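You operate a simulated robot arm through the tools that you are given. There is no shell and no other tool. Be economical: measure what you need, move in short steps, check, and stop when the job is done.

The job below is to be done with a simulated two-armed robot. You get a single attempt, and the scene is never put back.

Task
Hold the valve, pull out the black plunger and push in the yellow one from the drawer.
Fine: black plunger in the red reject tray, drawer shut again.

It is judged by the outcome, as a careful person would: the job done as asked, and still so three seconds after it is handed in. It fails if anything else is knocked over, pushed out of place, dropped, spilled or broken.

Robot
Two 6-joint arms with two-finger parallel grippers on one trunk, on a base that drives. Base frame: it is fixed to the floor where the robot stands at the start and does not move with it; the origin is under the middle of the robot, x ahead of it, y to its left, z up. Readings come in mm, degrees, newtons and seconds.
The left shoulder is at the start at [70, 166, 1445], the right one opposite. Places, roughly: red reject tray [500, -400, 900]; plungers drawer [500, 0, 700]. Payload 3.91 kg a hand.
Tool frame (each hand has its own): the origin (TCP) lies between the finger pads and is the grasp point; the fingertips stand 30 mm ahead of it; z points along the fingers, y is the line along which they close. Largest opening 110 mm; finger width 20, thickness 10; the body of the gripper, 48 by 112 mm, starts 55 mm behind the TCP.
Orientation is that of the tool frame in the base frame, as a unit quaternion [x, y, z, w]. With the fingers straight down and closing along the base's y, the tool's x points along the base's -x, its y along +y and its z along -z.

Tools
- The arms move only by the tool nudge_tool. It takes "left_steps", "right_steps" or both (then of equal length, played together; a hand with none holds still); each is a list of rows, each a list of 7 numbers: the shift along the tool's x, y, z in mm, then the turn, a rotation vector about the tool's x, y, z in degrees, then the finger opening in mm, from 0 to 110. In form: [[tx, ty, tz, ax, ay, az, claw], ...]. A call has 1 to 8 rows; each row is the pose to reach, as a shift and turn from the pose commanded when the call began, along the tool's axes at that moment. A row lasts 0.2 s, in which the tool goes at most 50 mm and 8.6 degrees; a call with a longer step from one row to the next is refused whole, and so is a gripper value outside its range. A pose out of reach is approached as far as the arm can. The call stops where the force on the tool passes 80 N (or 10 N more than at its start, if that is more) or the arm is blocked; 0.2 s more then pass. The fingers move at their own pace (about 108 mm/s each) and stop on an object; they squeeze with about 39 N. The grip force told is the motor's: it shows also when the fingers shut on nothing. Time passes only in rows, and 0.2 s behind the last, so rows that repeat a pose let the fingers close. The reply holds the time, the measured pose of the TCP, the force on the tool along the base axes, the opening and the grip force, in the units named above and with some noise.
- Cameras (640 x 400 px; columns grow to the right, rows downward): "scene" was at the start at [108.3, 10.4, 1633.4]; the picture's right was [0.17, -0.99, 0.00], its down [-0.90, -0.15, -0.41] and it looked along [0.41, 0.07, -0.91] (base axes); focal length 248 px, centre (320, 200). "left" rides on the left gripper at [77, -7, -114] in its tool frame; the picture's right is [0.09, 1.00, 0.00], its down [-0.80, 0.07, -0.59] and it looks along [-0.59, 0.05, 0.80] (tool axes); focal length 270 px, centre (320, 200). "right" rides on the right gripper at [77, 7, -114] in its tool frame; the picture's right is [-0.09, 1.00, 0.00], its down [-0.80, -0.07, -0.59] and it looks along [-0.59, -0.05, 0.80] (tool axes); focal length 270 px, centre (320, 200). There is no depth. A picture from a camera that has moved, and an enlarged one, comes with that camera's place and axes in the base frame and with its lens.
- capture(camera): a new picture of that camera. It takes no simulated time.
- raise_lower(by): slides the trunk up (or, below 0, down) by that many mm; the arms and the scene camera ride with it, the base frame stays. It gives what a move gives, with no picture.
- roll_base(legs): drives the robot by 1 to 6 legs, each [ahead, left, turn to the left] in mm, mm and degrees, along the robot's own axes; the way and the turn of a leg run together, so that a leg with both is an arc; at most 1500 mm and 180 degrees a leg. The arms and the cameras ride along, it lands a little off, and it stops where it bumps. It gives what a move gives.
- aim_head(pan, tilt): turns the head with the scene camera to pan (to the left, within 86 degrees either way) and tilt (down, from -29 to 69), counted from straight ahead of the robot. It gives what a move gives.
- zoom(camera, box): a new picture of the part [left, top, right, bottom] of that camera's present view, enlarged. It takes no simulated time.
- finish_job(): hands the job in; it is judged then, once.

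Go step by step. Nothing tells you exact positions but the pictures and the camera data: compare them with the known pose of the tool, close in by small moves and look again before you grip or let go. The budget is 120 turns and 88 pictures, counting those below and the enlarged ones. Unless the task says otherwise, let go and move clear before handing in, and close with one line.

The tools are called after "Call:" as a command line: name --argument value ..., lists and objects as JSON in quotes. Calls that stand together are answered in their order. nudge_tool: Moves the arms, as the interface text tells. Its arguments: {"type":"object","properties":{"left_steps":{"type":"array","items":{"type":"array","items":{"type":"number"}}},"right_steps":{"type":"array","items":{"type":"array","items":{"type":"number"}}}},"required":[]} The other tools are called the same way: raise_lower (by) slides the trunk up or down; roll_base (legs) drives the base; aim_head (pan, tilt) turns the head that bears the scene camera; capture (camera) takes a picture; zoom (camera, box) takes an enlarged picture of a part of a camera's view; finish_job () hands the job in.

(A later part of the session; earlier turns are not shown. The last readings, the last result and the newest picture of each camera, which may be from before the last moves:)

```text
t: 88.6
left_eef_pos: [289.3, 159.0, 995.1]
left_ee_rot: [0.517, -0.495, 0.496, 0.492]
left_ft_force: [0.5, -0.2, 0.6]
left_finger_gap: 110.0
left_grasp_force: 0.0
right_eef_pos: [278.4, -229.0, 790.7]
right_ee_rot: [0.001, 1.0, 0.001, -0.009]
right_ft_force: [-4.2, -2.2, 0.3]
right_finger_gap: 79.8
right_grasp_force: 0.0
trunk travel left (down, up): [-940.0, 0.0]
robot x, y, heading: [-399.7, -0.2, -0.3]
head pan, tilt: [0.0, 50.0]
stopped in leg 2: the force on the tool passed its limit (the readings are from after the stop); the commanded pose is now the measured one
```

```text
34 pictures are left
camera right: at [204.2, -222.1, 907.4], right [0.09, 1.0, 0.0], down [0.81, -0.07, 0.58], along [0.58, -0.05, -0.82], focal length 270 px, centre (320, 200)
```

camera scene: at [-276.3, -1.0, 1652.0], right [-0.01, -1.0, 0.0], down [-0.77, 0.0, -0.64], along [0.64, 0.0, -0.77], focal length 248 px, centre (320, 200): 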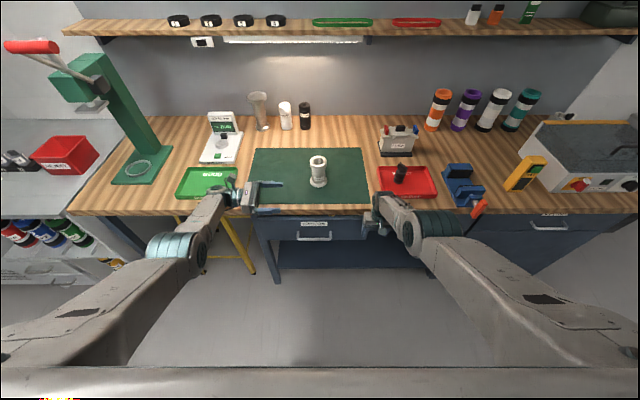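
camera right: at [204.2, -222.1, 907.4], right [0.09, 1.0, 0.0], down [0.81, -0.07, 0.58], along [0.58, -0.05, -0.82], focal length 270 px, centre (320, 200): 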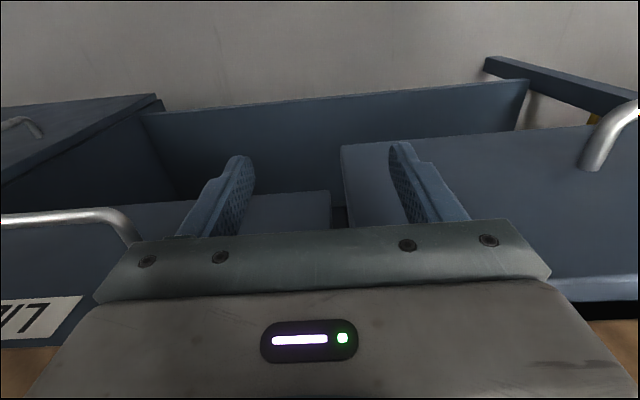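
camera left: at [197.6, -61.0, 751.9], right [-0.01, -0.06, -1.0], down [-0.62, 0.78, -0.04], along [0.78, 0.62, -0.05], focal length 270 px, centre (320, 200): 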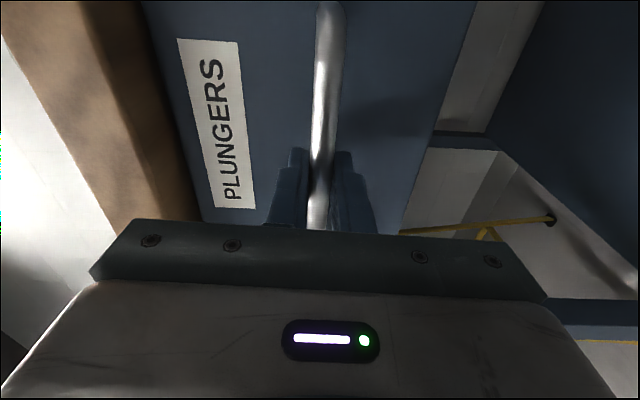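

While tucking in, the right hand sank (reach limit) and then pushed the drawer mostly shut; nothing on the bench appears disturbed. I'll back off and reopen it with the left hand using the same, known sequence.

Call:
roll_base --legs '[[-160, 0, 0], [0, -145, 0]]'

Call:
raise_lower --by -200

Call:
nudge_tool --left_steps '[[0, 0, 0, 8.5, 0, 0, 80], [0, 0, 0, 17, 0, 0, 80], [0, 0, 0, 25.5, 0, 0, 80], [0, 0, 0, 34, 0, 0, 80], [0, 0, 0, 42.5, 0, 0, 80], [0, 0, 0, 51, 0, 0, 80], [0, 0, 0, 59.5, 0, 0, 80], [0, 0, 0, 68, 0, 0, 80]]'

Call:
nudge_tool --left_steps '[[0, 0, 0, 8, 0, 0, 80], [0, 0, 0, 16, 0, 0, 80], [0, 0, 0, 20, 0, 0, 80], [0, 0, 0, 20, 0, 0, 80]]'

Call:
capture --camera "scene"

```text
t: 91.0
left_eef_pos: [129.5, 15.5, 994.7]
left_ee_rot: [0.517, -0.494, 0.496, 0.492]
left_ft_force: [-0.3, 0.0, 1.1]
left_finger_gap: 110.0
left_grasp_force: 0.1
right_eef_pos: [116.2, -371.5, 792.1]
right_ee_rot: [0.002, 1.0, -0.001, -0.01]
right_ft_force: [0.5, -0.4, -0.4]
right_finger_gap: 79.8
right_grasp_force: 0.1
trunk travel left (down, up): [-940.0, 0.0]
robot x, y, heading: [-562.3, -147.4, -0.5]
head pan, tilt: [0.0, 50.0]
```

```text
t: 93.1
left_eef_pos: [128.9, 14.1, 795.8]
left_ee_rot: [0.517, -0.495, 0.495, 0.492]
left_ft_force: [-0.2, -0.2, 0.0]
left_finger_gap: 110.3
left_grasp_force: 0.0
right_eef_pos: [116.9, -372.7, 591.0]
right_ee_rot: [0.002, 1.0, 0.0, -0.01]
right_ft_force: [0.1, -0.4, 0.4]
right_finger_gap: 80.0
right_grasp_force: 0.2
trunk travel left (down, up): [-740.0, 200.0]
robot x, y, heading: [-563.7, -147.5, -0.4]
head pan, tilt: [0.0, 50.0]
```

```text
t: 94.9
left_eef_pos: [128.4, 13.4, 795.6]
left_ee_rot: [0.704, -0.133, 0.688, 0.118]
left_ft_force: [-0.8, -0.1, 0.3]
left_finger_gap: 80.1
left_grasp_force: 0.0
right_eef_pos: [116.3, -374.4, 591.7]
right_ee_rot: [0.002, 1.0, 0.001, -0.009]
right_ft_force: [0.3, -0.9, 1.2]
right_finger_gap: 80.0
right_grasp_force: 0.1
trunk travel left (down, up): [-740.0, 200.0]
robot x, y, heading: [-561.4, -144.5, -0.4]
head pan, tilt: [0.0, 50.0]
```

```text
t: 95.9
left_eef_pos: [128.9, 14.2, 789.4]
left_ee_rot: [0.724, -0.036, 0.688, 0.019]
left_ft_force: [-0.5, -0.1, 0.2]
left_finger_gap: 80.0
left_grasp_force: 0.1
left hand out of reach, approached as far as the arm can: row 3, 4
right_eef_pos: [116.5, -373.5, 590.7]
right_ee_rot: [0.002, 1.0, 0.001, -0.009]
right_ft_force: [0.3, -0.7, -0.1]
right_finger_gap: 79.8
right_grasp_force: 0.1
trunk travel left (down, up): [-740.0, 200.0]
robot x, y, heading: [-561.8, -140.8, -0.6]
head pan, tilt: [0.0, 50.0]
```

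```text
33 pictures are left
camera scene: at [-437.4, -145.2, 1452.1], right [-0.01, -1.0, 0.0], down [-0.77, 0.01, -0.64], along [0.64, 0.0, -0.77], focal length 248 px, centre (320, 200)
```

scene: 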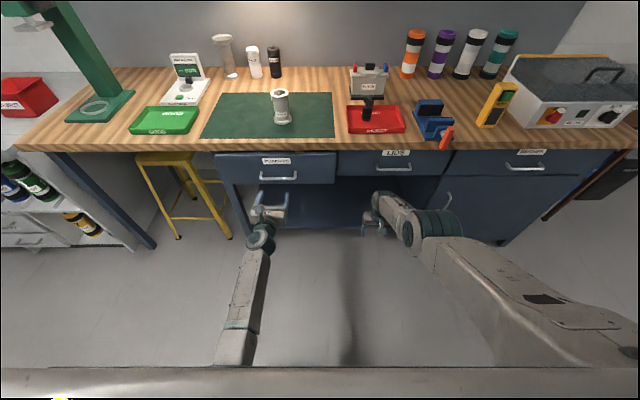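

Call:
nudge_tool --left_steps '[[0, 0, 0, 0, 0, 8.5, 80], [0, 0, 0, 0, 0, 17, 80], [0, 0, 0, 0, 0, 25.5, 80], [0, 0, 0, 0, 0, 34, 80], [0, 0, 0, 0, 0, 42.5, 80], [0, 0, 0, 0, 0, 51, 80], [0, 0, 0, 0, 0, 59.5, 80], [0, 0, 0, 0, 0, 68, 80]]'

Call:
nudge_tool --left_steps '[[0, 0, 0, 0, 0, 8, 80], [0, 0, 0, 0, 0, 16, 80], [0, 0, 0, 0, 0, 20, 80], [0, 0, 0, 0, 0, 20, 80]]'

Call:
zoom --camera "scene" --box '[200, 130, 360, 230]'

```text
t: 97.7
left_eef_pos: [129.0, 13.3, 795.1]
left_ee_rot: [0.585, -0.41, 0.577, -0.397]
left_ft_force: [0.6, 0.2, 0.6]
left_finger_gap: 80.1
left_grasp_force: 0.1
left hand out of reach, approached as far as the arm can: row 1
right_eef_pos: [116.9, -372.8, 590.9]
right_ee_rot: [0.002, 1.0, 0.0, -0.009]
right_ft_force: [-0.3, -0.8, -0.3]
right_finger_gap: 80.0
right_grasp_force: 0.0
trunk travel left (down, up): [-740.0, 200.0]
robot x, y, heading: [-560.3, -144.4, -0.7]
head pan, tilt: [0.0, 50.0]
```

```text
t: 98.7
left_eef_pos: [128.8, 14.0, 796.5]
left_ee_rot: [0.505, -0.505, 0.5, -0.491]
left_ft_force: [-0.3, 0.2, -0.7]
left_finger_gap: 80.0
left_grasp_force: 0.0
right_eef_pos: [117.1, -372.5, 592.4]
right_ee_rot: [0.002, 1.0, 0.002, -0.01]
right_ft_force: [-0.1, -0.2, 0.8]
right_finger_gap: 80.1
right_grasp_force: 0.1
trunk travel left (down, up): [-740.0, 200.0]
robot x, y, heading: [-563.9, -143.4, -0.2]
head pan, tilt: [0.0, 50.0]
```

```text
4.00 times, centred on (280, 180) of scene
camera zoom: at [-437.3, -144.4, 1452.1], right [-0.01, -1.0, 0.0], down [-0.77, 0.01, -0.64], along [0.64, -0.01, -0.77], focal length 990 px, centre (480, 280)
```

zoom: 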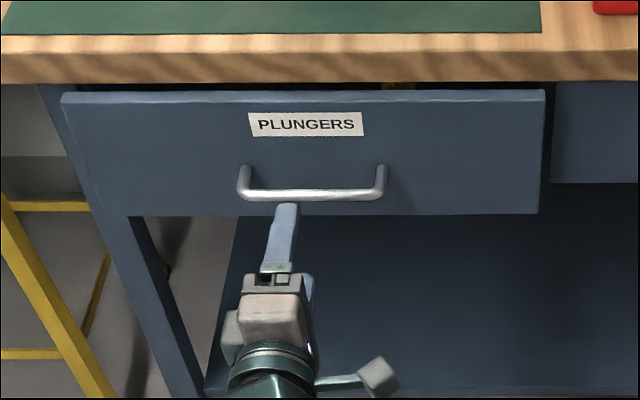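

The drawer handle is now at about [266, 20, 744] and the yellow tab still shows standing. Lowering the left hand and approaching.

Call:
nudge_tool --left_steps '[[0, 26, 0, 0, 0, 0, 80], [0, 52, 0, 0, 0, 0, 80]]'

Call:
roll_base --legs '[[60, 0, 0]]'

Call:
capture --camera "left"

```text
t: 99.3
left_eef_pos: [127.4, 13.5, 743.4]
left_ee_rot: [0.505, -0.504, 0.5, -0.491]
left_ft_force: [0.3, 0.4, -1.2]
left_finger_gap: 79.8
left_grasp_force: 0.1
right_eef_pos: [117.6, -373.8, 591.0]
right_ee_rot: [0.002, 1.0, 0.001, -0.011]
right_ft_force: [-0.1, 1.0, -0.1]
right_finger_gap: 79.8
right_grasp_force: 0.0
trunk travel left (down, up): [-740.0, 200.0]
robot x, y, heading: [-565.3, -142.7, -0.4]
head pan, tilt: [0.0, 50.0]
```

```text
t: 100.3
left_eef_pos: [185.8, 14.1, 743.2]
left_ee_rot: [0.506, -0.504, 0.5, -0.49]
left_ft_force: [0.2, 0.7, 0.1]
left_finger_gap: 80.1
left_grasp_force: 0.0
right_eef_pos: [176.0, -374.1, 593.4]
right_ee_rot: [0.002, 1.0, 0.001, -0.01]
right_ft_force: [0.5, -0.7, -0.7]
right_finger_gap: 80.1
right_grasp_force: 0.2
trunk travel left (down, up): [-740.0, 200.0]
robot x, y, heading: [-502.6, -144.0, -0.1]
head pan, tilt: [0.0, 50.0]
```

```text
31 pictures are left
camera left: at [72.1, -63.0, 754.2], right [-0.02, -0.1, -0.99], down [-0.59, 0.81, -0.07], along [0.81, 0.58, -0.07], focal length 270 px, centre (320, 200)
```

left: 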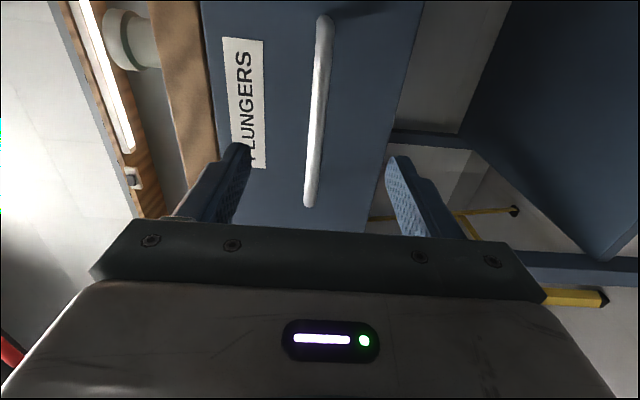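

Call:
nudge_tool --left_steps '[[0, 0, 25, 0, 0, 0, 80], [0, 0, 50, 0, 0, 0, 80], [0, 0, 77, 0, 0, 0, 80], [0, 0, 77, 0, 0, 0, 40], [0, 0, 77, 0, 0, 0, 0], [0, 0, 77, 0, 0, 0, 0]]'

```text
t: 101.7
left_eef_pos: [264.6, 12.4, 744.9]
left_ee_rot: [0.503, -0.503, 0.501, -0.493]
left_ft_force: [1.6, 1.4, 10.6]
left_finger_gap: 11.7
left_grasp_force: 44.7
right_eef_pos: [174.7, -373.2, 593.4]
right_ee_rot: [0.001, 1.0, 0.002, -0.009]
right_ft_force: [0.3, 0.8, 0.5]
right_finger_gap: 80.1
right_grasp_force: 0.1
trunk travel left (down, up): [-740.0, 200.0]
robot x, y, heading: [-501.1, -142.2, -0.5]
head pan, tilt: [0.0, 50.0]
```

Gripped again. Pulling the drawer 220 mm open, releasing, then raising both hands clear of it.

Call:
roll_base --legs '[[-110, 0, 0], [-110, 0, 0]]'

Call:
nudge_tool --left_steps '[[0, 0, 0, 0, 0, 0, 40], [0, 0, 0, 0, 0, 0, 80], [0, 0, 0, 0, 0, 0, 80], [0, 0, -30, 0, 0, 0, 80], [0, 0, -65, 0, 0, 0, 80]]'

Call:
nudge_tool --left_steps '[[0, -30, 0, 0, 0, 0, 80], [0, -60, 0, 0, 0, 0, 80], [0, -90, 0, 0, 0, 0, 80], [0, -120, 0, 0, 0, 0, 80], [0, -150, 0, 0, 0, 0, 80], [0, -180, 0, 0, 0, 0, 80], [0, -205, 0, 0, 0, 0, 80], [0, -225, 0, 0, 0, 0, 80]]' --right_steps '[[-10, 0, -40, 0, 0, 0, 80], [-20, 0, -80, 0, 0, 0, 80], [-30, 0, -120, 0, 0, 0, 80], [-40, 0, -160, 0, 0, 0, 80], [-50, 0, -200, 0, 0, 0, 80], [-50, 0, -240, 0, 0, 0, 80], [-50, 0, -280, 0, 0, 0, 80], [-50, 0, -320, 0, 0, 0, 80]]'

Call:
capture --camera "scene"

```text
t: 103.7
left_eef_pos: [42.3, 14.2, 745.0]
left_ee_rot: [-0.503, 0.504, -0.501, 0.492]
left_ft_force: [2.8, -3.9, 17.0]
left_finger_gap: 11.7
left_grasp_force: 44.9
right_eef_pos: [-46.1, -373.3, 592.4]
right_ee_rot: [0.001, 1.0, 0.002, -0.008]
right_ft_force: [0.4, -0.3, 0.7]
right_finger_gap: 80.0
right_grasp_force: 0.1
trunk travel left (down, up): [-740.0, 200.0]
robot x, y, heading: [-724.0, -141.1, -0.6]
head pan, tilt: [0.0, 50.0]
```

```text
t: 104.9
left_eef_pos: [-23.7, 14.5, 745.7]
left_ee_rot: [0.505, -0.504, 0.501, -0.491]
left_ft_force: [0.0, 0.1, 0.6]
left_finger_gap: 80.0
left_grasp_force: 0.1
right_eef_pos: [-45.6, -371.8, 592.9]
right_ee_rot: [0.001, 1.0, 0.001, -0.009]
right_ft_force: [0.3, -0.8, 0.2]
right_finger_gap: 79.8
right_grasp_force: 0.1
trunk travel left (down, up): [-740.0, 200.0]
robot x, y, heading: [-725.9, -140.5, -0.4]
head pan, tilt: [0.0, 50.0]
```

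```text
t: 106.7
left_eef_pos: [-7.7, 5.5, 961.5]
left_ee_rot: [0.512, -0.495, 0.49, -0.503]
left_ft_force: [-1.4, -0.1, 0.2]
left_finger_gap: 80.1
left_grasp_force: 0.0
left hand out of reach, approached as far as the arm can: row 3, 4, 5, 6, 7, 8
right_eef_pos: [91.6, -372.8, 895.6]
right_ee_rot: [0.003, 1.0, 0.001, -0.012]
right_ft_force: [-0.9, -0.4, -0.6]
right_finger_gap: 80.0
right_grasp_force: 0.0
right hand out of reach, approached as far as the arm can: row 1, 2, 3, 4, 5, 6, 7, 8
trunk travel left (down, up): [-740.0, 200.0]
robot x, y, heading: [-725.4, -142.8, -0.4]
head pan, tilt: [0.0, 50.0]
```

```text
30 pictures are left
camera scene: at [-599.8, -143.1, 1452.1], right [-0.01, -1.0, 0.0], down [-0.77, 0.01, -0.64], along [0.64, -0.01, -0.77], focal length 248 px, centre (320, 200)
```

scene: 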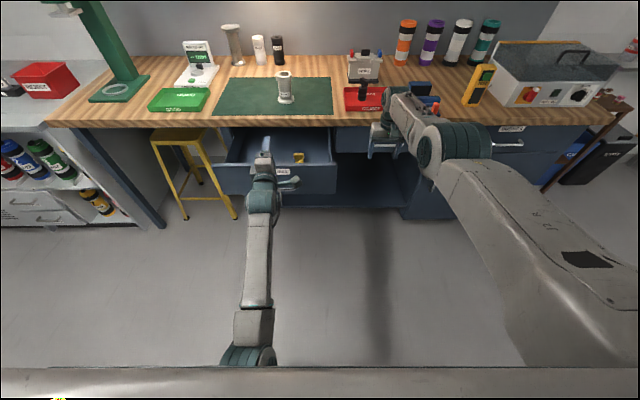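

The tool-down pick suits a higher shoulder, so I raise the trunk back up, pull the right hand in and lower it to z≈930, checking before driving.

Call:
raise_lower --by 200

Call:
nudge_tool --right_steps '[[0, 0, 40, 0, 0, 0, 80], [20, 0, 80, 0, 0, 0, 80], [55, 0, 110, 0, 0, 0, 80], [95, 0, 130, 0, 0, 0, 80], [135, 0, 150, 0, 0, 0, 80], [175, 0, 160, 0, 0, 0, 80], [215, 0, 166, 0, 0, 0, 80], [255, 0, 166, 0, 0, 0, 80]]'

```text
t: 108.8
left_eef_pos: [-6.7, 5.9, 1161.2]
left_ee_rot: [0.513, -0.494, 0.49, -0.503]
left_ft_force: [0.0, 0.0, -0.3]
left_finger_gap: 80.1
left_grasp_force: 0.0
right_eef_pos: [93.5, -373.7, 1094.0]
right_ee_rot: [0.002, 1.0, 0.0, -0.011]
right_ft_force: [0.4, 0.2, -0.2]
right_finger_gap: 79.8
right_grasp_force: 0.0
trunk travel left (down, up): [-940.0, 0.0]
robot x, y, heading: [-722.4, -142.0, -0.5]
head pan, tilt: [0.0, 50.0]
```

```text
t: 110.7
left_eef_pos: [-6.9, 5.9, 1160.7]
left_ee_rot: [0.513, -0.495, 0.49, -0.503]
left_ft_force: [-0.1, 0.3, 0.4]
left_finger_gap: 79.9
left_grasp_force: 0.0
right_eef_pos: [-9.1, -370.4, 844.0]
right_ee_rot: [0.002, 1.0, 0.001, -0.011]
right_ft_force: [0.3, 0.5, -0.7]
right_finger_gap: 79.9
right_grasp_force: 0.2
right hand out of reach, approached as far as the arm can: row 1, 3, 4, 5, 6, 7, 8
trunk travel left (down, up): [-940.0, 0.0]
robot x, y, heading: [-725.8, -145.3, -0.6]
head pan, tilt: [0.0, 50.0]
```

The right arm seems wound into a limited configuration. I'll probe whether rolling the tool frees it.

Call:
nudge_tool --right_steps '[[0, 0, 0, 0, 0, 8.5, 80], [0, 0, 0, 0, 0, 17, 80], [0, 0, 0, 0, 0, 25.5, 80], [0, 0, 0, 0, 0, 34, 80], [0, 0, -30, 0, 0, 34, 80], [0, 0, -60, 0, 0, 34, 80], [0, 0, -60, 0, 0, 34, 80]]'

Call:
capture --camera "scene"

```text
t: 112.2
left_eef_pos: [-7.4, 6.1, 1159.4]
left_ee_rot: [0.513, -0.493, 0.491, -0.503]
left_ft_force: [0.3, -0.2, 0.4]
left_finger_gap: 80.0
left_grasp_force: 0.1
right_eef_pos: [-5.7, -370.3, 902.6]
right_ee_rot: [0.295, 0.955, -0.003, -0.012]
right_ft_force: [-0.6, 0.3, -0.3]
right_finger_gap: 79.9
right_grasp_force: 0.1
trunk travel left (down, up): [-940.0, 0.0]
robot x, y, heading: [-724.0, -138.5, -0.3]
head pan, tilt: [0.0, 50.0]
```

```text
29 pictures are left
camera scene: at [-597.8, -143.2, 1652.0], right [-0.01, -1.0, 0.0], down [-0.77, 0.01, -0.64], along [0.64, -0.01, -0.77], focal length 248 px, centre (320, 200)
```

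scene: 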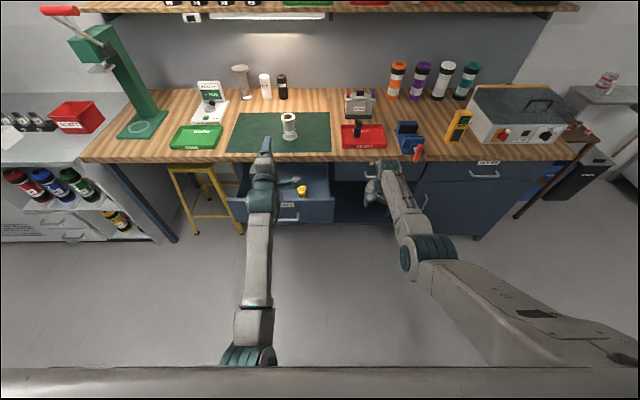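

Rolling freed it. I'll complete the roll to 90° (fingers closing along x, onto the tab's faces) and pull the hand in.

Call:
nudge_tool --right_steps '[[0, 0, 0, 0, 0, 8, 80], [0, 0, 0, 0, 0, 16, 80], [0, 0, 0, 0, 0, 24, 80], [0, 0, 0, 0, 0, 32, 80], [0, 0, 0, 0, 0, 40, 80], [0, 0, 0, 0, 0, 48, 80], [0, 0, 0, 0, 0, 56, 80]]'

Call:
nudge_tool --right_steps '[[0, -40, -10, 0, 0, 0, 80], [0, -80, -20, 0, 0, 0, 80], [0, -120, -30, 0, 0, 0, 80], [0, -155, -40, 0, 0, 0, 80]]'

```text
t: 113.8
left_eef_pos: [-5.4, 6.2, 1162.0]
left_ee_rot: [0.512, -0.494, 0.49, -0.503]
left_ft_force: [0.2, 0.9, -0.9]
left_finger_gap: 80.0
left_grasp_force: 0.1
right_eef_pos: [-5.8, -368.7, 903.8]
right_ee_rot: [0.709, 0.705, -0.008, -0.009]
right_ft_force: [-0.6, -0.4, 0.7]
right_finger_gap: 80.0
right_grasp_force: 0.1
trunk travel left (down, up): [-940.0, 0.0]
robot x, y, heading: [-724.1, -147.0, -0.3]
head pan, tilt: [0.0, 50.0]
```

```text
t: 114.8
left_eef_pos: [-9.7, 6.3, 1163.5]
left_ee_rot: [0.513, -0.494, 0.49, -0.503]
left_ft_force: [-0.6, 0.6, -0.2]
left_finger_gap: 80.2
left_grasp_force: 0.0
right_eef_pos: [-163.3, -369.0, 948.4]
right_ee_rot: [0.708, 0.706, -0.006, -0.007]
right_ft_force: [-0.6, 1.1, 0.0]
right_finger_gap: 80.1
right_grasp_force: 0.0
trunk travel left (down, up): [-940.0, 0.0]
robot x, y, heading: [-729.5, -139.4, -0.4]
head pan, tilt: [0.0, 50.0]
```

Call:
roll_base --legs '[[0, 143, 0.4], [362, 0, 0]]'

Call:
capture --camera "right"

Call:
capture --camera "scene"

```text
t: 118.1
left_eef_pos: [354.5, 148.6, 1161.7]
left_ee_rot: [0.513, -0.493, 0.49, -0.503]
left_ft_force: [0.3, -0.8, -0.2]
left_finger_gap: 79.9
left_grasp_force: 0.0
right_eef_pos: [203.0, -225.6, 948.1]
right_ee_rot: [0.707, 0.707, -0.006, -0.007]
right_ft_force: [-0.7, 0.6, -0.1]
right_finger_gap: 79.9
right_grasp_force: 0.0
trunk travel left (down, up): [-940.0, 0.0]
robot x, y, heading: [-359.8, 1.2, -0.3]
head pan, tilt: [0.0, 50.0]
```

```text
28 pictures are left
camera right: at [212.3, -148.8, 1062.5], right [1.0, -0.09, -0.02], down [-0.06, -0.8, 0.59], along [-0.07, -0.59, -0.8], focal length 270 px, centre (320, 200)
```

right: 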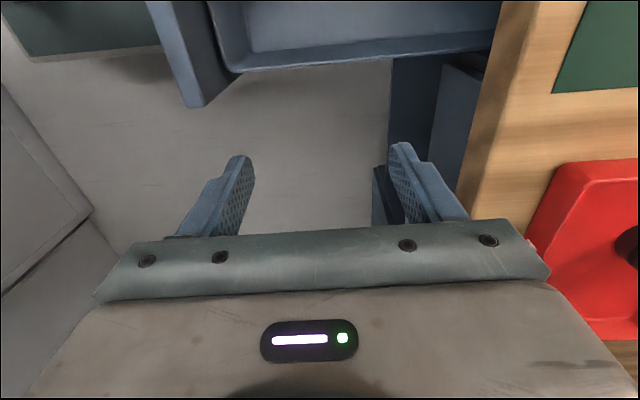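

```text
27 pictures are left
camera scene: at [-237.0, -1.2, 1652.4], right [-0.01, -1.0, 0.0], down [-0.77, 0.0, -0.64], along [0.64, 0.0, -0.77], focal length 248 px, centre (320, 200)
```

scene: 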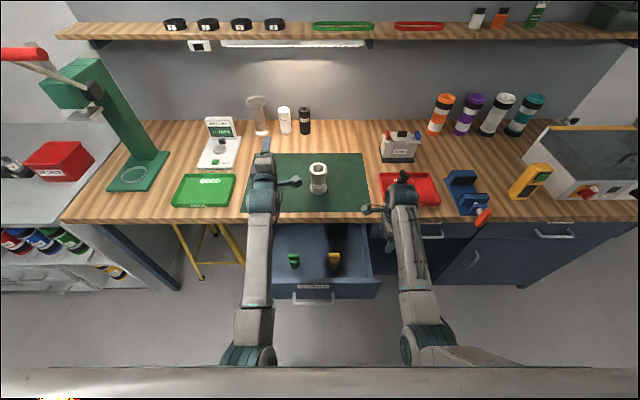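

Call:
zoom --camera "scene" --box '[270, 230, 400, 311]'

```text
4.92 times, centred on (335, 270) of scene
camera zoom: at [-237.0, -1.2, 1652.4], right [-0.01, -1.0, 0.0], down [-0.77, 0.0, -0.64], along [0.64, 0.0, -0.77], focal length 1218 px, centre (246, -147)
```

zoom: 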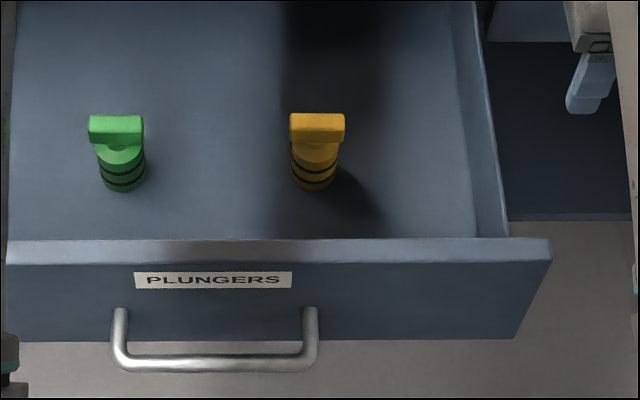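

Yellow tab is at about [204, -57]. Moving the right hand above it and checking.

Call:
nudge_tool --right_steps '[[42, 0, 0, 0, 0, 0, 80], [84, 0, 0, 0, 0, 0, 80], [126, 0, 0, 0, 0, 0, 80], [168, 0, 0, 0, 0, 0, 80], [168, 0, 40, 0, 0, 0, 80], [168, 0, 80, 0, 0, 0, 80]]'

Call:
capture --camera "right"

Call:
zoom --camera "scene" --box '[270, 200, 430, 300]'

```text
t: 119.2
left_eef_pos: [356.6, 150.1, 1161.0]
left_ee_rot: [0.512, -0.494, 0.49, -0.504]
left_ft_force: [0.3, 0.5, -0.4]
left_finger_gap: 80.0
left_grasp_force: 0.0
right_eef_pos: [206.5, -152.3, 910.1]
right_ee_rot: [0.723, 0.687, -0.057, 0.037]
right_ft_force: [0.3, -0.1, 0.9]
right_finger_gap: 80.0
right_grasp_force: 0.0
trunk travel left (down, up): [-940.0, 0.0]
robot x, y, heading: [-359.4, -1.3, -0.3]
head pan, tilt: [0.0, 50.0]
stopped in row 5 (right hand): the arm was blocked; the commanded pose is now the measured one
```

```text
25 pictures are left
camera right: at [221.0, -60.4, 1012.6], right [0.99, -0.14, -0.01], down [-0.09, -0.71, 0.7], along [-0.11, -0.69, -0.72], focal length 270 px, centre (320, 200)
```

right: 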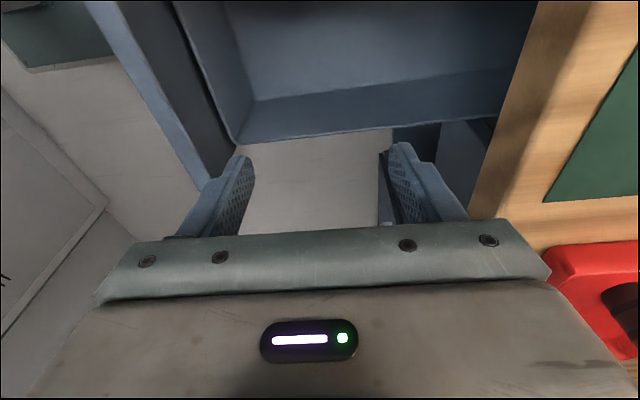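

```text
4.00 times, centred on (350, 250) of scene
camera zoom: at [-234.7, -0.6, 1652.2], right [-0.01, -1.0, 0.0], down [-0.77, 0.0, -0.64], along [0.64, 0.0, -0.77], focal length 990 px, centre (200, 0)
```

zoom: 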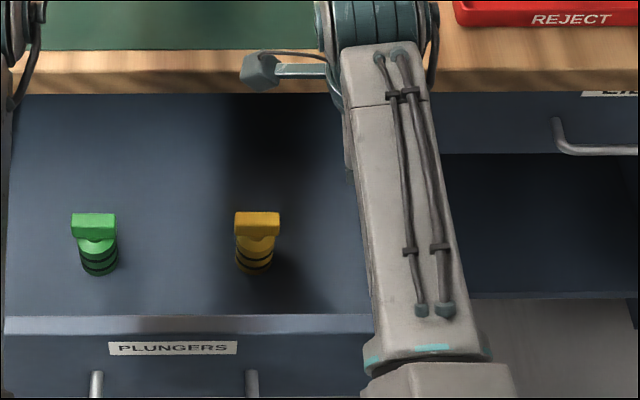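

The right arm is joint-limited in y, so I'll level the hand again a bit to the right and shift the base left instead.

Call:
nudge_tool --right_steps '[[-20, 0, 0, -0.9, 3.8, -1.5, 80], [-45, 0, 0, -1.8, 7.6, -2.9, 80], [-45, 0, 0, -1.8, 7.6, -2.9, 80]]'

Call:
roll_base --legs '[[0, 137, 0.3]]'

Call:
capture --camera "right"

```text
t: 120.0
left_eef_pos: [357.4, 150.5, 1161.6]
left_ee_rot: [0.513, -0.494, 0.49, -0.503]
left_ft_force: [0.1, -0.3, 0.0]
left_finger_gap: 80.3
left_grasp_force: 0.0
right_eef_pos: [204.8, -193.3, 916.3]
right_ee_rot: [0.706, 0.709, 0.001, 0.001]
right_ft_force: [-0.1, 0.9, -0.6]
right_finger_gap: 80.1
right_grasp_force: 0.2
trunk travel left (down, up): [-940.0, 0.0]
robot x, y, heading: [-361.9, -0.2, -0.5]
head pan, tilt: [0.0, 50.0]
```

```text
t: 121.4
left_eef_pos: [355.9, 287.1, 1160.8]
left_ee_rot: [0.514, -0.493, 0.487, -0.505]
left_ft_force: [0.3, -0.4, 0.0]
left_finger_gap: 79.9
left_grasp_force: 0.0
right_eef_pos: [205.2, -56.9, 915.4]
right_ee_rot: [0.704, 0.711, 0.003, 0.0]
right_ft_force: [0.2, -0.1, 0.2]
right_finger_gap: 80.1
right_grasp_force: 0.1
trunk travel left (down, up): [-940.0, 0.0]
robot x, y, heading: [-361.3, 138.1, -0.0]
head pan, tilt: [0.0, 50.0]
```

```text
23 pictures are left
camera right: at [212.6, 19.9, 1030.5], right [1.0, -0.08, 0.0], down [-0.07, -0.8, 0.59], along [-0.04, -0.59, -0.81], focal length 270 px, centre (320, 200)
```

right: 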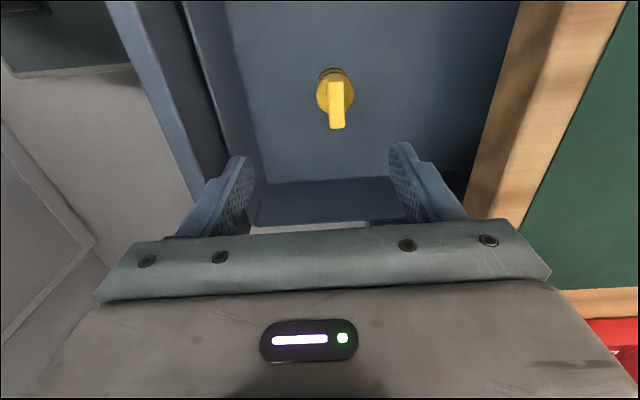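

Combining views, the tab is nearer [222, -57] with top z≈778. Correcting x and descending partway.

Call:
nudge_tool --right_steps '[[0, 17, 30, 0, 0, 0, 80], [0, 17, 60, 0, 0, 0, 70], [0, 17, 95, 0, 0, 0, 70]]'

Call:
capture --camera "right"

```text
t: 122.2
left_eef_pos: [356.5, 289.4, 1161.3]
left_ee_rot: [0.514, -0.493, 0.488, -0.505]
left_ft_force: [-0.6, 1.2, -0.1]
left_finger_gap: 79.8
left_grasp_force: 0.1
right_eef_pos: [223.7, -54.5, 821.3]
right_ee_rot: [0.704, 0.71, 0.002, 0.001]
right_ft_force: [-0.1, 0.5, 0.1]
right_finger_gap: 69.9
right_grasp_force: 0.1
trunk travel left (down, up): [-940.0, 0.0]
robot x, y, heading: [-360.2, 133.1, 0.1]
head pan, tilt: [0.0, 50.0]
```

```text
22 pictures are left
camera right: at [230.2, 22.5, 935.7], right [1.0, -0.08, 0.01], down [-0.07, -0.8, 0.59], along [-0.04, -0.59, -0.81], focal length 270 px, centre (320, 200)
```

right: 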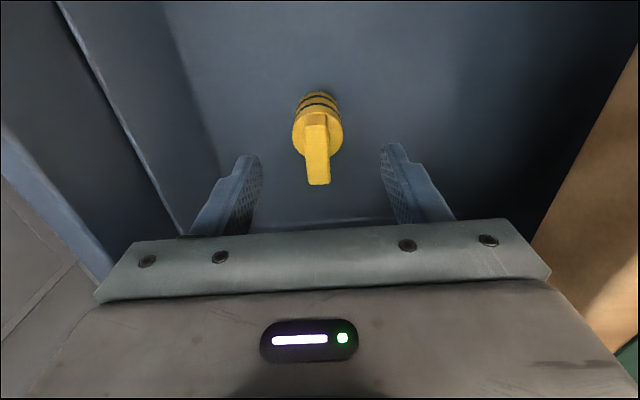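

x is aligned; shifting 4 mm in −y and descending to z≈790 before closing.

Call:
nudge_tool --right_steps '[[-4, 0, 16, 0, 0, 0, 70], [-4, 0, 31, 0, 0, 0, 70]]'

Call:
zoom --camera "right" --box '[200, 80, 440, 230]'

Call:
zoom --camera "scene" --box '[360, 220, 480, 295]'

```text
t: 122.8
left_eef_pos: [356.1, 289.7, 1160.6]
left_ee_rot: [0.514, -0.493, 0.488, -0.505]
left_ft_force: [-0.7, -0.3, 0.1]
left_finger_gap: 79.9
left_grasp_force: 0.0
right_eef_pos: [224.0, -58.6, 789.1]
right_ee_rot: [0.704, 0.71, 0.002, 0.001]
right_ft_force: [0.2, 0.4, 0.3]
right_finger_gap: 70.1
right_grasp_force: 0.0
trunk travel left (down, up): [-940.0, 0.0]
robot x, y, heading: [-359.9, 137.4, -0.1]
head pan, tilt: [0.0, 50.0]
```

```text
2.67 times, centred on (320, 155) of right
camera zoom: at [230.4, 18.5, 904.0], right [1.0, -0.08, 0.0], down [-0.07, -0.8, 0.59], along [-0.04, -0.59, -0.81], focal length 721 px, centre (320, 320)
```

zoom: 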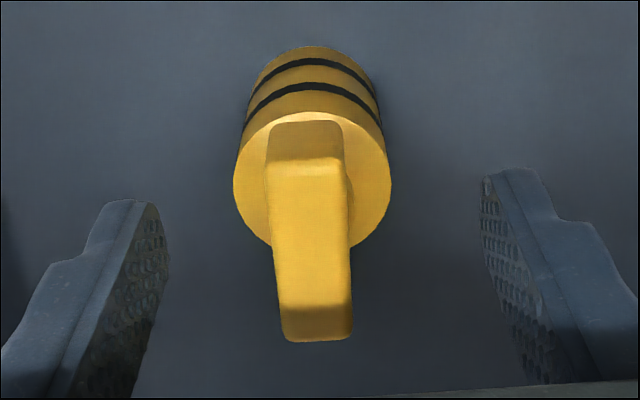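

```text
5.33 times, centred on (420, 258) of scene
camera zoom: at [-233.5, 135.9, 1652.1], right [0.0, -1.0, 0.0], down [-0.77, 0.0, -0.64], along [0.64, 0.0, -0.77], focal length 1320 px, centre (-213, -107)
```

zoom: 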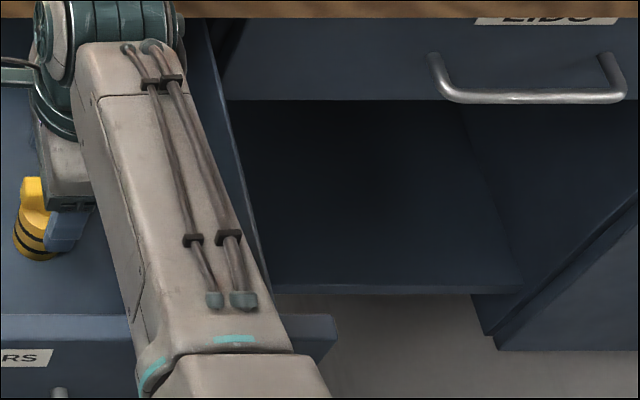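

Now well resolved: tab top z≈769, center y≈-64. Descending 24 mm more, shifting 5 mm, then closing.

Call:
nudge_tool --right_steps '[[-5, 0, 12, 0, 0, 0, 70], [-5, 0, 23, 0, 0, 0, 70], [-5, 0, 23, 0, 0, 0, 30], [-5, 0, 23, 0, 0, 0, 0], [-5, 0, 23, 0, 0, 0, 0]]'

Call:
zoom --camera "right" --box '[200, 80, 440, 230]'

```text
t: 124.0
left_eef_pos: [357.1, 290.1, 1161.6]
left_ee_rot: [0.514, -0.493, 0.488, -0.505]
left_ft_force: [0.3, 0.7, 0.2]
left_finger_gap: 80.2
left_grasp_force: 0.0
right_eef_pos: [223.6, -64.6, 766.5]
right_ee_rot: [0.704, 0.71, 0.002, 0.0]
right_ft_force: [-0.9, -0.5, -0.1]
right_finger_gap: 37.5
right_grasp_force: 39.3
trunk travel left (down, up): [-940.0, 0.0]
robot x, y, heading: [-358.9, 136.4, -0.2]
head pan, tilt: [0.0, 50.0]
```

```text
2.67 times, centred on (320, 155) of right
camera zoom: at [230.2, 13.3, 880.9], right [1.0, -0.08, 0.0], down [-0.07, -0.8, 0.59], along [-0.05, -0.59, -0.81], focal length 721 px, centre (320, 320)
```

zoom: 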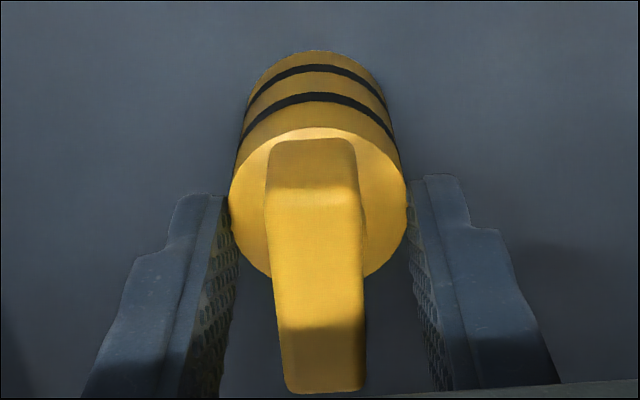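

The fingertips closed on the 38 mm body, not the tab. Opening, raising 13 mm and closing again.

Call:
nudge_tool --right_steps '[[0, 0, 0, 0, 0, 0, 60], [0, 0, 0, 0, 0, 0, 60], [0, 0, -13, 0, 0, 0, 60], [0, 0, -13, 0, 0, 0, 30], [0, 0, -13, 0, 0, 0, 0], [0, 0, -13, 0, 0, 0, 0]]'

Call:
zoom --camera "right" --box '[200, 80, 440, 230]'

```text
t: 125.4
left_eef_pos: [355.8, 288.8, 1162.3]
left_ee_rot: [0.513, -0.493, 0.488, -0.506]
left_ft_force: [0.2, 0.3, 0.6]
left_finger_gap: 79.9
left_grasp_force: 0.1
right_eef_pos: [224.7, -63.4, 780.1]
right_ee_rot: [0.704, 0.71, 0.002, 0.001]
right_ft_force: [-0.8, -0.4, 1.0]
right_finger_gap: 16.2
right_grasp_force: 39.0
trunk travel left (down, up): [-940.0, 0.0]
robot x, y, heading: [-355.4, 136.7, 0.0]
head pan, tilt: [0.0, 50.0]
```

```text
2.67 times, centred on (320, 155) of right
camera zoom: at [229.9, 13.1, 894.4], right [1.0, -0.08, 0.0], down [-0.07, -0.8, 0.59], along [-0.04, -0.59, -0.81], focal length 721 px, centre (320, 320)
```

zoom: 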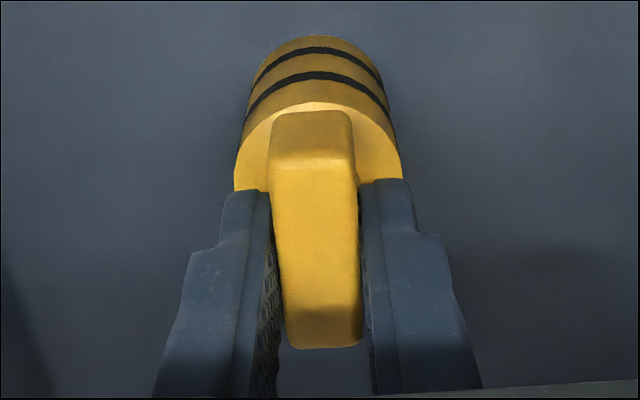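

Gripped on the tab (16 mm). Lifting it straight out of the drawer.

Call:
nudge_tool --right_steps '[[0, 0, -15, 0, 0, 0, 0], [0, 0, -45, 0, 0, 0, 0], [0, 0, -75, 0, 0, 0, 0], [0, 0, -105, 0, 0, 0, 0], [0, 0, -135, 0, 0, 0, 0], [0, 0, -165, 0, 0, 0, 0], [0, 0, -190, 0, 0, 0, 0], [0, 0, -205, 0, 0, 0, 0]]'

Call:
capture --camera "scene"

```text
t: 127.2
left_eef_pos: [357.7, 288.6, 1160.0]
left_ee_rot: [0.513, -0.493, 0.488, -0.505]
left_ft_force: [-0.9, -0.6, 0.4]
left_finger_gap: 80.1
left_grasp_force: 0.0
right_eef_pos: [222.2, -64.8, 984.0]
right_ee_rot: [0.704, 0.71, 0.002, 0.001]
right_ft_force: [-0.5, -0.5, -1.3]
right_finger_gap: 16.4
right_grasp_force: 39.2
trunk travel left (down, up): [-940.0, 0.0]
robot x, y, heading: [-359.7, 134.7, -0.1]
head pan, tilt: [0.0, 50.0]
```

```text
17 pictures are left
camera scene: at [-233.8, 135.5, 1652.1], right [0.0, -1.0, 0.0], down [-0.77, 0.0, -0.64], along [0.64, 0.0, -0.77], focal length 248 px, centre (320, 200)
```

scene: 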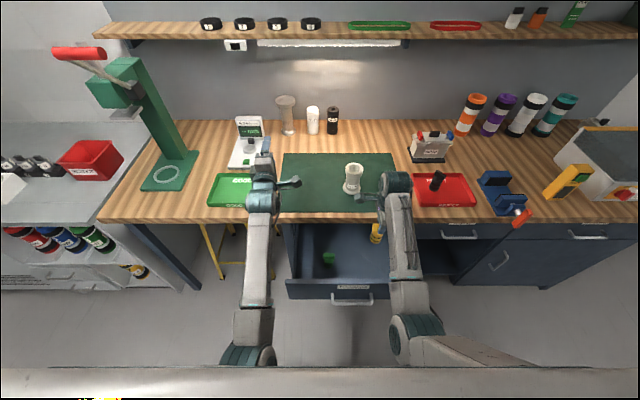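

Yellow plunger is out and hanging cleanly. I'll test how high the hand can go farther out (needed to get above the valve).

Call:
nudge_tool --right_steps '[[0, 15, -20, 0, 0, 0, 0], [0, 30, -40, 0, 0, 0, 0], [0, 50, -60, 0, 0, 0, 0], [0, 70, -80, 0, 0, 0, 0], [0, 90, -100, 0, 0, 0, 0], [0, 105, -120, 0, 0, 0, 0]]'

```text
t: 128.6
left_eef_pos: [357.5, 289.5, 1160.8]
left_ee_rot: [0.514, -0.493, 0.488, -0.505]
left_ft_force: [-0.4, -0.2, 0.1]
left_finger_gap: 80.2
left_grasp_force: 0.1
right_eef_pos: [332.4, -62.9, 1101.0]
right_ee_rot: [0.704, 0.71, 0.002, 0.001]
right_ft_force: [-0.4, -0.7, -1.6]
right_finger_gap: 16.3
right_grasp_force: 38.8
right hand out of reach, approached as far as the arm can: row 6
trunk travel left (down, up): [-940.0, 0.0]
robot x, y, heading: [-360.7, 133.8, -0.2]
head pan, tilt: [0.0, 50.0]
```

z≈1100 is reachable at this distance, so direct insertion is possible. First I'll shut the drawer: retract the right hand, back off, lower the trunk and regrip the handle with the left at its known pose.

Call:
nudge_tool --right_steps '[[0, -20, 25, 0, 0, 0, 0], [0, -40, 50, 0, 0, 0, 0], [0, -60, 75, 0, 0, 0, 0], [0, -85, 95, 0, 0, 0, 0], [0, -110, 116, 0, 0, 0, 0]]'

Call:
roll_base --legs '[[-365, 0, 0.2], [0, -274, 0]]'

Call:
raise_lower --by -200

Call:
nudge_tool --left_steps '[[0, 30, -25, 0, 0, 0, 80], [0, 65, -25, 0, 0, 0, 80], [0, 100, -25, 0, 0, 0, 80], [0, 135, -25, 0, 0, 0, 80], [0, 170, -25, 0, 0, 0, 80], [0, 200, -25, 0, 0, 0, 80], [0, 215, -25, 0, 0, 0, 80], [0, 215, -25, 0, 0, 0, 80]]'

```text
t: 129.8
left_eef_pos: [355.5, 288.5, 1161.7]
left_ee_rot: [0.514, -0.493, 0.488, -0.505]
left_ft_force: [-0.2, -0.4, 0.2]
left_finger_gap: 79.9
left_grasp_force: 0.1
right_eef_pos: [221.8, -64.7, 984.7]
right_ee_rot: [0.704, 0.71, 0.002, 0.001]
right_ft_force: [-0.9, 0.0, -0.4]
right_finger_gap: 16.8
right_grasp_force: 38.8
trunk travel left (down, up): [-940.0, 0.0]
robot x, y, heading: [-360.9, 136.1, -0.1]
head pan, tilt: [0.0, 50.0]
```

```text
t: 133.6
left_eef_pos: [-8.5, 19.0, 1160.2]
left_ee_rot: [0.514, -0.492, 0.488, -0.505]
left_ft_force: [0.6, 0.5, -0.6]
left_finger_gap: 80.1
left_grasp_force: 0.0
right_eef_pos: [-142.1, -334.1, 985.2]
right_ee_rot: [0.704, 0.71, 0.002, 0.002]
right_ft_force: [0.8, -0.1, -1.0]
right_finger_gap: 16.4
right_grasp_force: 38.6
trunk travel left (down, up): [-940.0, 0.0]
robot x, y, heading: [-726.4, -140.0, -0.2]
head pan, tilt: [0.0, 50.0]
```

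```text
t: 135.8
left_eef_pos: [-8.7, 17.4, 960.5]
left_ee_rot: [0.514, -0.492, 0.488, -0.505]
left_ft_force: [0.7, -0.1, -0.7]
left_finger_gap: 80.1
left_grasp_force: 0.0
right_eef_pos: [-142.2, -335.2, 785.2]
right_ee_rot: [0.705, 0.71, 0.001, 0.001]
right_ft_force: [0.2, 0.8, -1.0]
right_finger_gap: 16.4
right_grasp_force: 38.6
trunk travel left (down, up): [-740.0, 200.0]
robot x, y, heading: [-726.6, -136.8, -0.1]
head pan, tilt: [0.0, 50.0]
```

```text
t: 137.6
left_eef_pos: [-35.8, 15.1, 745.9]
left_ee_rot: [0.513, -0.493, 0.488, -0.505]
left_ft_force: [-0.1, 0.1, -0.2]
left_finger_gap: 79.8
left_grasp_force: 0.2
left hand out of reach, approached as far as the arm can: row 4
right_eef_pos: [-142.6, -336.2, 784.9]
right_ee_rot: [0.704, 0.71, 0.002, 0.0]
right_ft_force: [-0.3, -0.6, -1.0]
right_finger_gap: 16.5
right_grasp_force: 39.4
trunk travel left (down, up): [-740.0, 200.0]
robot x, y, heading: [-724.0, -137.0, 0.1]
head pan, tilt: [0.0, 50.0]
```

Left hand is back at the handle's height and line. Advancing 77 mm onto the bar and closing.

Call:
nudge_tool --left_steps '[[0, 0, 25, 0, 0, 0, 80], [0, 0, 50, 0, 0, 0, 80], [0, 0, 77, 0, 0, 0, 80], [0, 0, 77, 0, 0, 0, 40], [0, 0, 77, 0, 0, 0, 0], [0, 0, 77, 0, 0, 0, 0]]'

```text
t: 139.0
left_eef_pos: [41.0, 18.0, 744.9]
left_ee_rot: [0.513, -0.493, 0.488, -0.506]
left_ft_force: [0.4, -0.5, 0.3]
left_finger_gap: 11.6
left_grasp_force: 44.7
right_eef_pos: [-142.5, -336.6, 785.2]
right_ee_rot: [0.704, 0.71, 0.002, 0.001]
right_ft_force: [0.2, 0.5, -1.2]
right_finger_gap: 16.7
right_grasp_force: 38.8
trunk travel left (down, up): [-740.0, 200.0]
robot x, y, heading: [-725.4, -137.3, -0.1]
head pan, tilt: [0.0, 50.0]
```

Gripped (11.6 mm). Driving forward to push the drawer shut.

Call:
roll_base --legs '[[250, 0, 0], [30, 0, 0]]'

Call:
zoom --camera "scene" --box '[200, 160, 440, 310]'

```text
t: 141.2
left_eef_pos: [318.5, 18.1, 746.2]
left_ee_rot: [0.514, -0.492, 0.487, -0.506]
left_ft_force: [-11.2, -3.2, -3.9]
left_finger_gap: 11.6
left_grasp_force: 45.4
right_eef_pos: [137.7, -335.8, 784.8]
right_ee_rot: [0.704, 0.71, 0.002, 0.001]
right_ft_force: [0.1, -1.0, -1.4]
right_finger_gap: 16.4
right_grasp_force: 39.1
trunk travel left (down, up): [-740.0, 200.0]
robot x, y, heading: [-444.1, -139.5, 0.2]
head pan, tilt: [0.0, 50.0]
```

```text
2.67 times, centred on (320, 235) of scene
camera zoom: at [-320.4, -137.3, 1452.1], right [0.0, -1.0, 0.0], down [-0.77, 0.0, -0.64], along [0.64, 0.0, -0.77], focal length 660 px, centre (320, 107)
```

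zoom: 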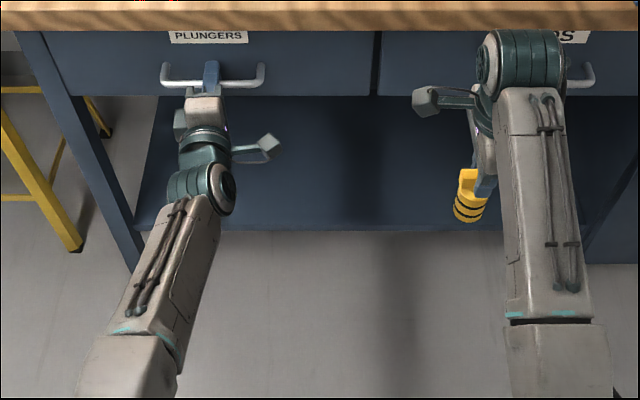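

The drawer is shut. Releasing, backing off, raising the trunk, then rolling and yawing the left hand for a diagonal hold on the valve.

Call:
nudge_tool --left_steps '[[0, 0, 0, 0, 0, 0, 40], [0, 0, 0, 0, 0, 0, 90], [0, 0, 0, 0, 0, 0, 90], [0, 0, -30, 0, 0, 0, 90], [0, 0, -65, 0, 0, 0, 90]]'

Call:
roll_base --legs '[[-190, 0, 0]]'

Call:
raise_lower --by 200

Call:
nudge_tool --left_steps '[[0, 0, 0, 0, 0, -8.5, 110], [0, 0, 0, 0, 0, -17, 110], [0, 0, 0, 0, 0, -25.5, 110], [0, 0, 0, 0, 0, -34, 110], [0, 0, 0, 0, 0, -42.5, 110], [0, 0, 0, 0, 0, -51, 110], [0, 0, 0, 0, 0, -59.5, 110], [0, 0, 0, 0, 0, -68, 110]]'

Call:
nudge_tool --left_steps '[[0, 0, 0, 0, 0, -8, 110], [0, 0, 0, 0, 0, -16, 110], [0, 0, 0, 0, 0, -21, 110]]'

Call:
nudge_tool --left_steps '[[0, 0, 0, -8.5, 0, 0, 110], [0, 0, 0, -17, 0, 0, 110], [0, 0, 0, -25.5, 0, 0, 110], [0, 0, 0, -34, 0, 0, 110], [0, 0, 0, -42.5, 0, 0, 110], [0, 0, 0, -45, 0, 0, 110]]'

```text
t: 142.4
left_eef_pos: [253.9, 16.2, 745.4]
left_ee_rot: [0.514, -0.492, 0.488, -0.506]
left_ft_force: [0.7, -0.2, -0.1]
left_finger_gap: 90.1
left_grasp_force: 0.0
right_eef_pos: [136.8, -336.7, 785.3]
right_ee_rot: [0.704, 0.71, 0.002, 0.001]
right_ft_force: [0.5, -0.3, -1.4]
right_finger_gap: 16.6
right_grasp_force: 39.1
trunk travel left (down, up): [-740.0, 200.0]
robot x, y, heading: [-444.6, -137.8, -0.1]
head pan, tilt: [0.0, 50.0]
```

```text
t: 144.0
left_eef_pos: [64.8, 17.6, 745.5]
left_ee_rot: [0.514, -0.492, 0.488, -0.505]
left_ft_force: [0.0, -0.7, 0.0]
left_finger_gap: 89.8
left_grasp_force: 0.1
right_eef_pos: [-53.6, -335.2, 783.7]
right_ee_rot: [0.703, 0.711, 0.002, 0.0]
right_ft_force: [-0.7, -0.4, -0.6]
right_finger_gap: 16.2
right_grasp_force: 38.6
trunk travel left (down, up): [-740.0, 200.0]
robot x, y, heading: [-634.1, -136.2, 0.2]
head pan, tilt: [0.0, 50.0]
```

```text
t: 146.2
left_eef_pos: [64.6, 18.3, 945.2]
left_ee_rot: [0.515, -0.492, 0.487, -0.506]
left_ft_force: [0.1, -0.6, 0.4]
left_finger_gap: 90.0
left_grasp_force: 0.0
right_eef_pos: [-52.8, -335.7, 984.0]
right_ee_rot: [0.704, 0.71, 0.002, 0.002]
right_ft_force: [0.8, 0.4, -0.7]
right_finger_gap: 16.5
right_grasp_force: 38.9
trunk travel left (down, up): [-940.0, 0.0]
robot x, y, heading: [-634.0, -137.2, -0.2]
head pan, tilt: [0.0, 50.0]
```

```text
t: 148.0
left_eef_pos: [65.2, 16.3, 945.3]
left_ee_rot: [0.702, -0.12, 0.687, -0.146]
left_ft_force: [-0.1, 0.5, 0.0]
left_finger_gap: 109.9
left_grasp_force: 0.1
right_eef_pos: [-53.6, -335.6, 985.1]
right_ee_rot: [0.703, 0.711, 0.002, 0.001]
right_ft_force: [-0.3, 0.1, -0.9]
right_finger_gap: 16.6
right_grasp_force: 39.1
trunk travel left (down, up): [-940.0, 0.0]
robot x, y, heading: [-634.7, -136.8, 0.1]
head pan, tilt: [0.0, 50.0]
```

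```text
t: 148.8
left_eef_pos: [65.0, 15.9, 944.1]
left_ee_rot: [0.713, 0.01, 0.701, -0.019]
left_ft_force: [-0.7, 0.1, -0.6]
left_finger_gap: 109.9
left_grasp_force: 0.1
right_eef_pos: [-52.2, -335.6, 984.6]
right_ee_rot: [0.703, 0.711, 0.002, 0.001]
right_ft_force: [0.4, -0.5, -1.0]
right_finger_gap: 16.4
right_grasp_force: 38.9
trunk travel left (down, up): [-940.0, 0.0]
robot x, y, heading: [-635.2, -136.5, 0.2]
head pan, tilt: [0.0, 50.0]
```

```text
t: 150.2
left_eef_pos: [92.0, -43.5, 920.1]
left_ee_rot: [0.719, -0.056, 0.693, 0.016]
left_ft_force: [0.2, -0.2, -0.4]
left_finger_gap: 109.7
left_grasp_force: 0.2
left hand out of reach, approached as far as the arm can: row 1, 2, 3, 4, 5, 6
right_eef_pos: [-52.5, -336.5, 985.1]
right_ee_rot: [0.703, 0.711, 0.002, 0.001]
right_ft_force: [-0.4, 0.3, -2.0]
right_finger_gap: 16.6
right_grasp_force: 39.0
trunk travel left (down, up): [-940.0, 0.0]
robot x, y, heading: [-635.3, -135.0, 0.2]
head pan, tilt: [0.0, 50.0]
```

Left yaw is out of reach this low and far; pulling back and up a bit while yawing.

Call:
nudge_tool --left_steps '[[20, 0, -30, 0, 0, 0, 110], [40, 0, -60, 0, 0, 0, 110], [60, 0, -90, -8, 0, 0, 110], [60, 0, -110, -16, 0, 0, 110], [60, 0, -110, -24, 0, 0, 110], [60, 0, -110, -32, 0, 0, 110], [60, 0, -110, -39, 0, 0, 110]]'

```text
t: 151.8
left_eef_pos: [39.3, -46.7, 942.9]
left_ee_rot: [0.734, -0.06, 0.677, -0.004]
left_ft_force: [-1.1, 0.7, -0.1]
left_finger_gap: 110.1
left_grasp_force: 0.0
left hand out of reach, approached as far as the arm can: row 1, 2, 3, 4, 5, 6, 7
right_eef_pos: [-52.7, -334.9, 985.4]
right_ee_rot: [0.703, 0.711, 0.002, 0.002]
right_ft_force: [-0.2, -0.4, -0.8]
right_finger_gap: 16.6
right_grasp_force: 39.0
trunk travel left (down, up): [-940.0, 0.0]
robot x, y, heading: [-634.5, -138.9, 0.1]
head pan, tilt: [0.0, 50.0]
```

Call:
nudge_tool --left_steps '[[20, -20, 0, 0, 0, 0, 110], [45, -40, 0, 0, 0, 0, 110], [75, -60, 10, 0, 0, 0, 110], [105, -75, 20, 0, 0, 0, 110], [140, -80, 30, 0, 0, 0, 110], [175, -80, 40, 0, 0, 0, 110], [210, -80, 40, 0, 0, 0, 110], [230, -80, 40, 0, 0, 0, 110]]'

Call:
nudge_tool --left_steps '[[-20, 0, 0, -8.5, 0, 0, 110], [-50, 0, 0, -17, 0, 0, 110], [-80, 0, 0, -25.5, 0, 0, 110], [-110, 0, 0, -34, 0, 0, 110], [-130, 0, 0, -42.5, 0, 0, 110], [-150, 0, 0, -51, 0, 0, 110], [-170, 0, 0, -59.5, 0, 0, 110]]'

```text
t: 153.6
left_eef_pos: [101.2, 2.1, 1176.6]
left_ee_rot: [0.735, -0.055, 0.676, 0.003]
left_ft_force: [0.1, -0.4, -0.1]
left_finger_gap: 110.1
left_grasp_force: 0.0
left hand out of reach, approached as far as the arm can: row 1, 2
right_eef_pos: [-52.5, -335.6, 984.8]
right_ee_rot: [0.703, 0.711, 0.003, 0.001]
right_ft_force: [-0.1, 0.5, -1.4]
right_finger_gap: 16.6
right_grasp_force: 38.8
trunk travel left (down, up): [-940.0, 0.0]
robot x, y, heading: [-635.4, -134.8, -0.3]
head pan, tilt: [0.0, 50.0]
```

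```text
t: 155.2
left_eef_pos: [89.6, 16.6, 1005.7]
left_ee_rot: [0.636, -0.384, 0.559, 0.368]
left_ft_force: [0.4, -0.4, 0.3]
left_finger_gap: 110.3
left_grasp_force: 0.1
right_eef_pos: [-50.3, -335.6, 984.3]
right_ee_rot: [0.703, 0.711, 0.001, 0.0]
right_ft_force: [0.6, 0.1, -0.8]
right_finger_gap: 16.6
right_grasp_force: 39.0
trunk travel left (down, up): [-940.0, 0.0]
robot x, y, heading: [-633.3, -138.1, 0.6]
head pan, tilt: [0.0, 50.0]
```

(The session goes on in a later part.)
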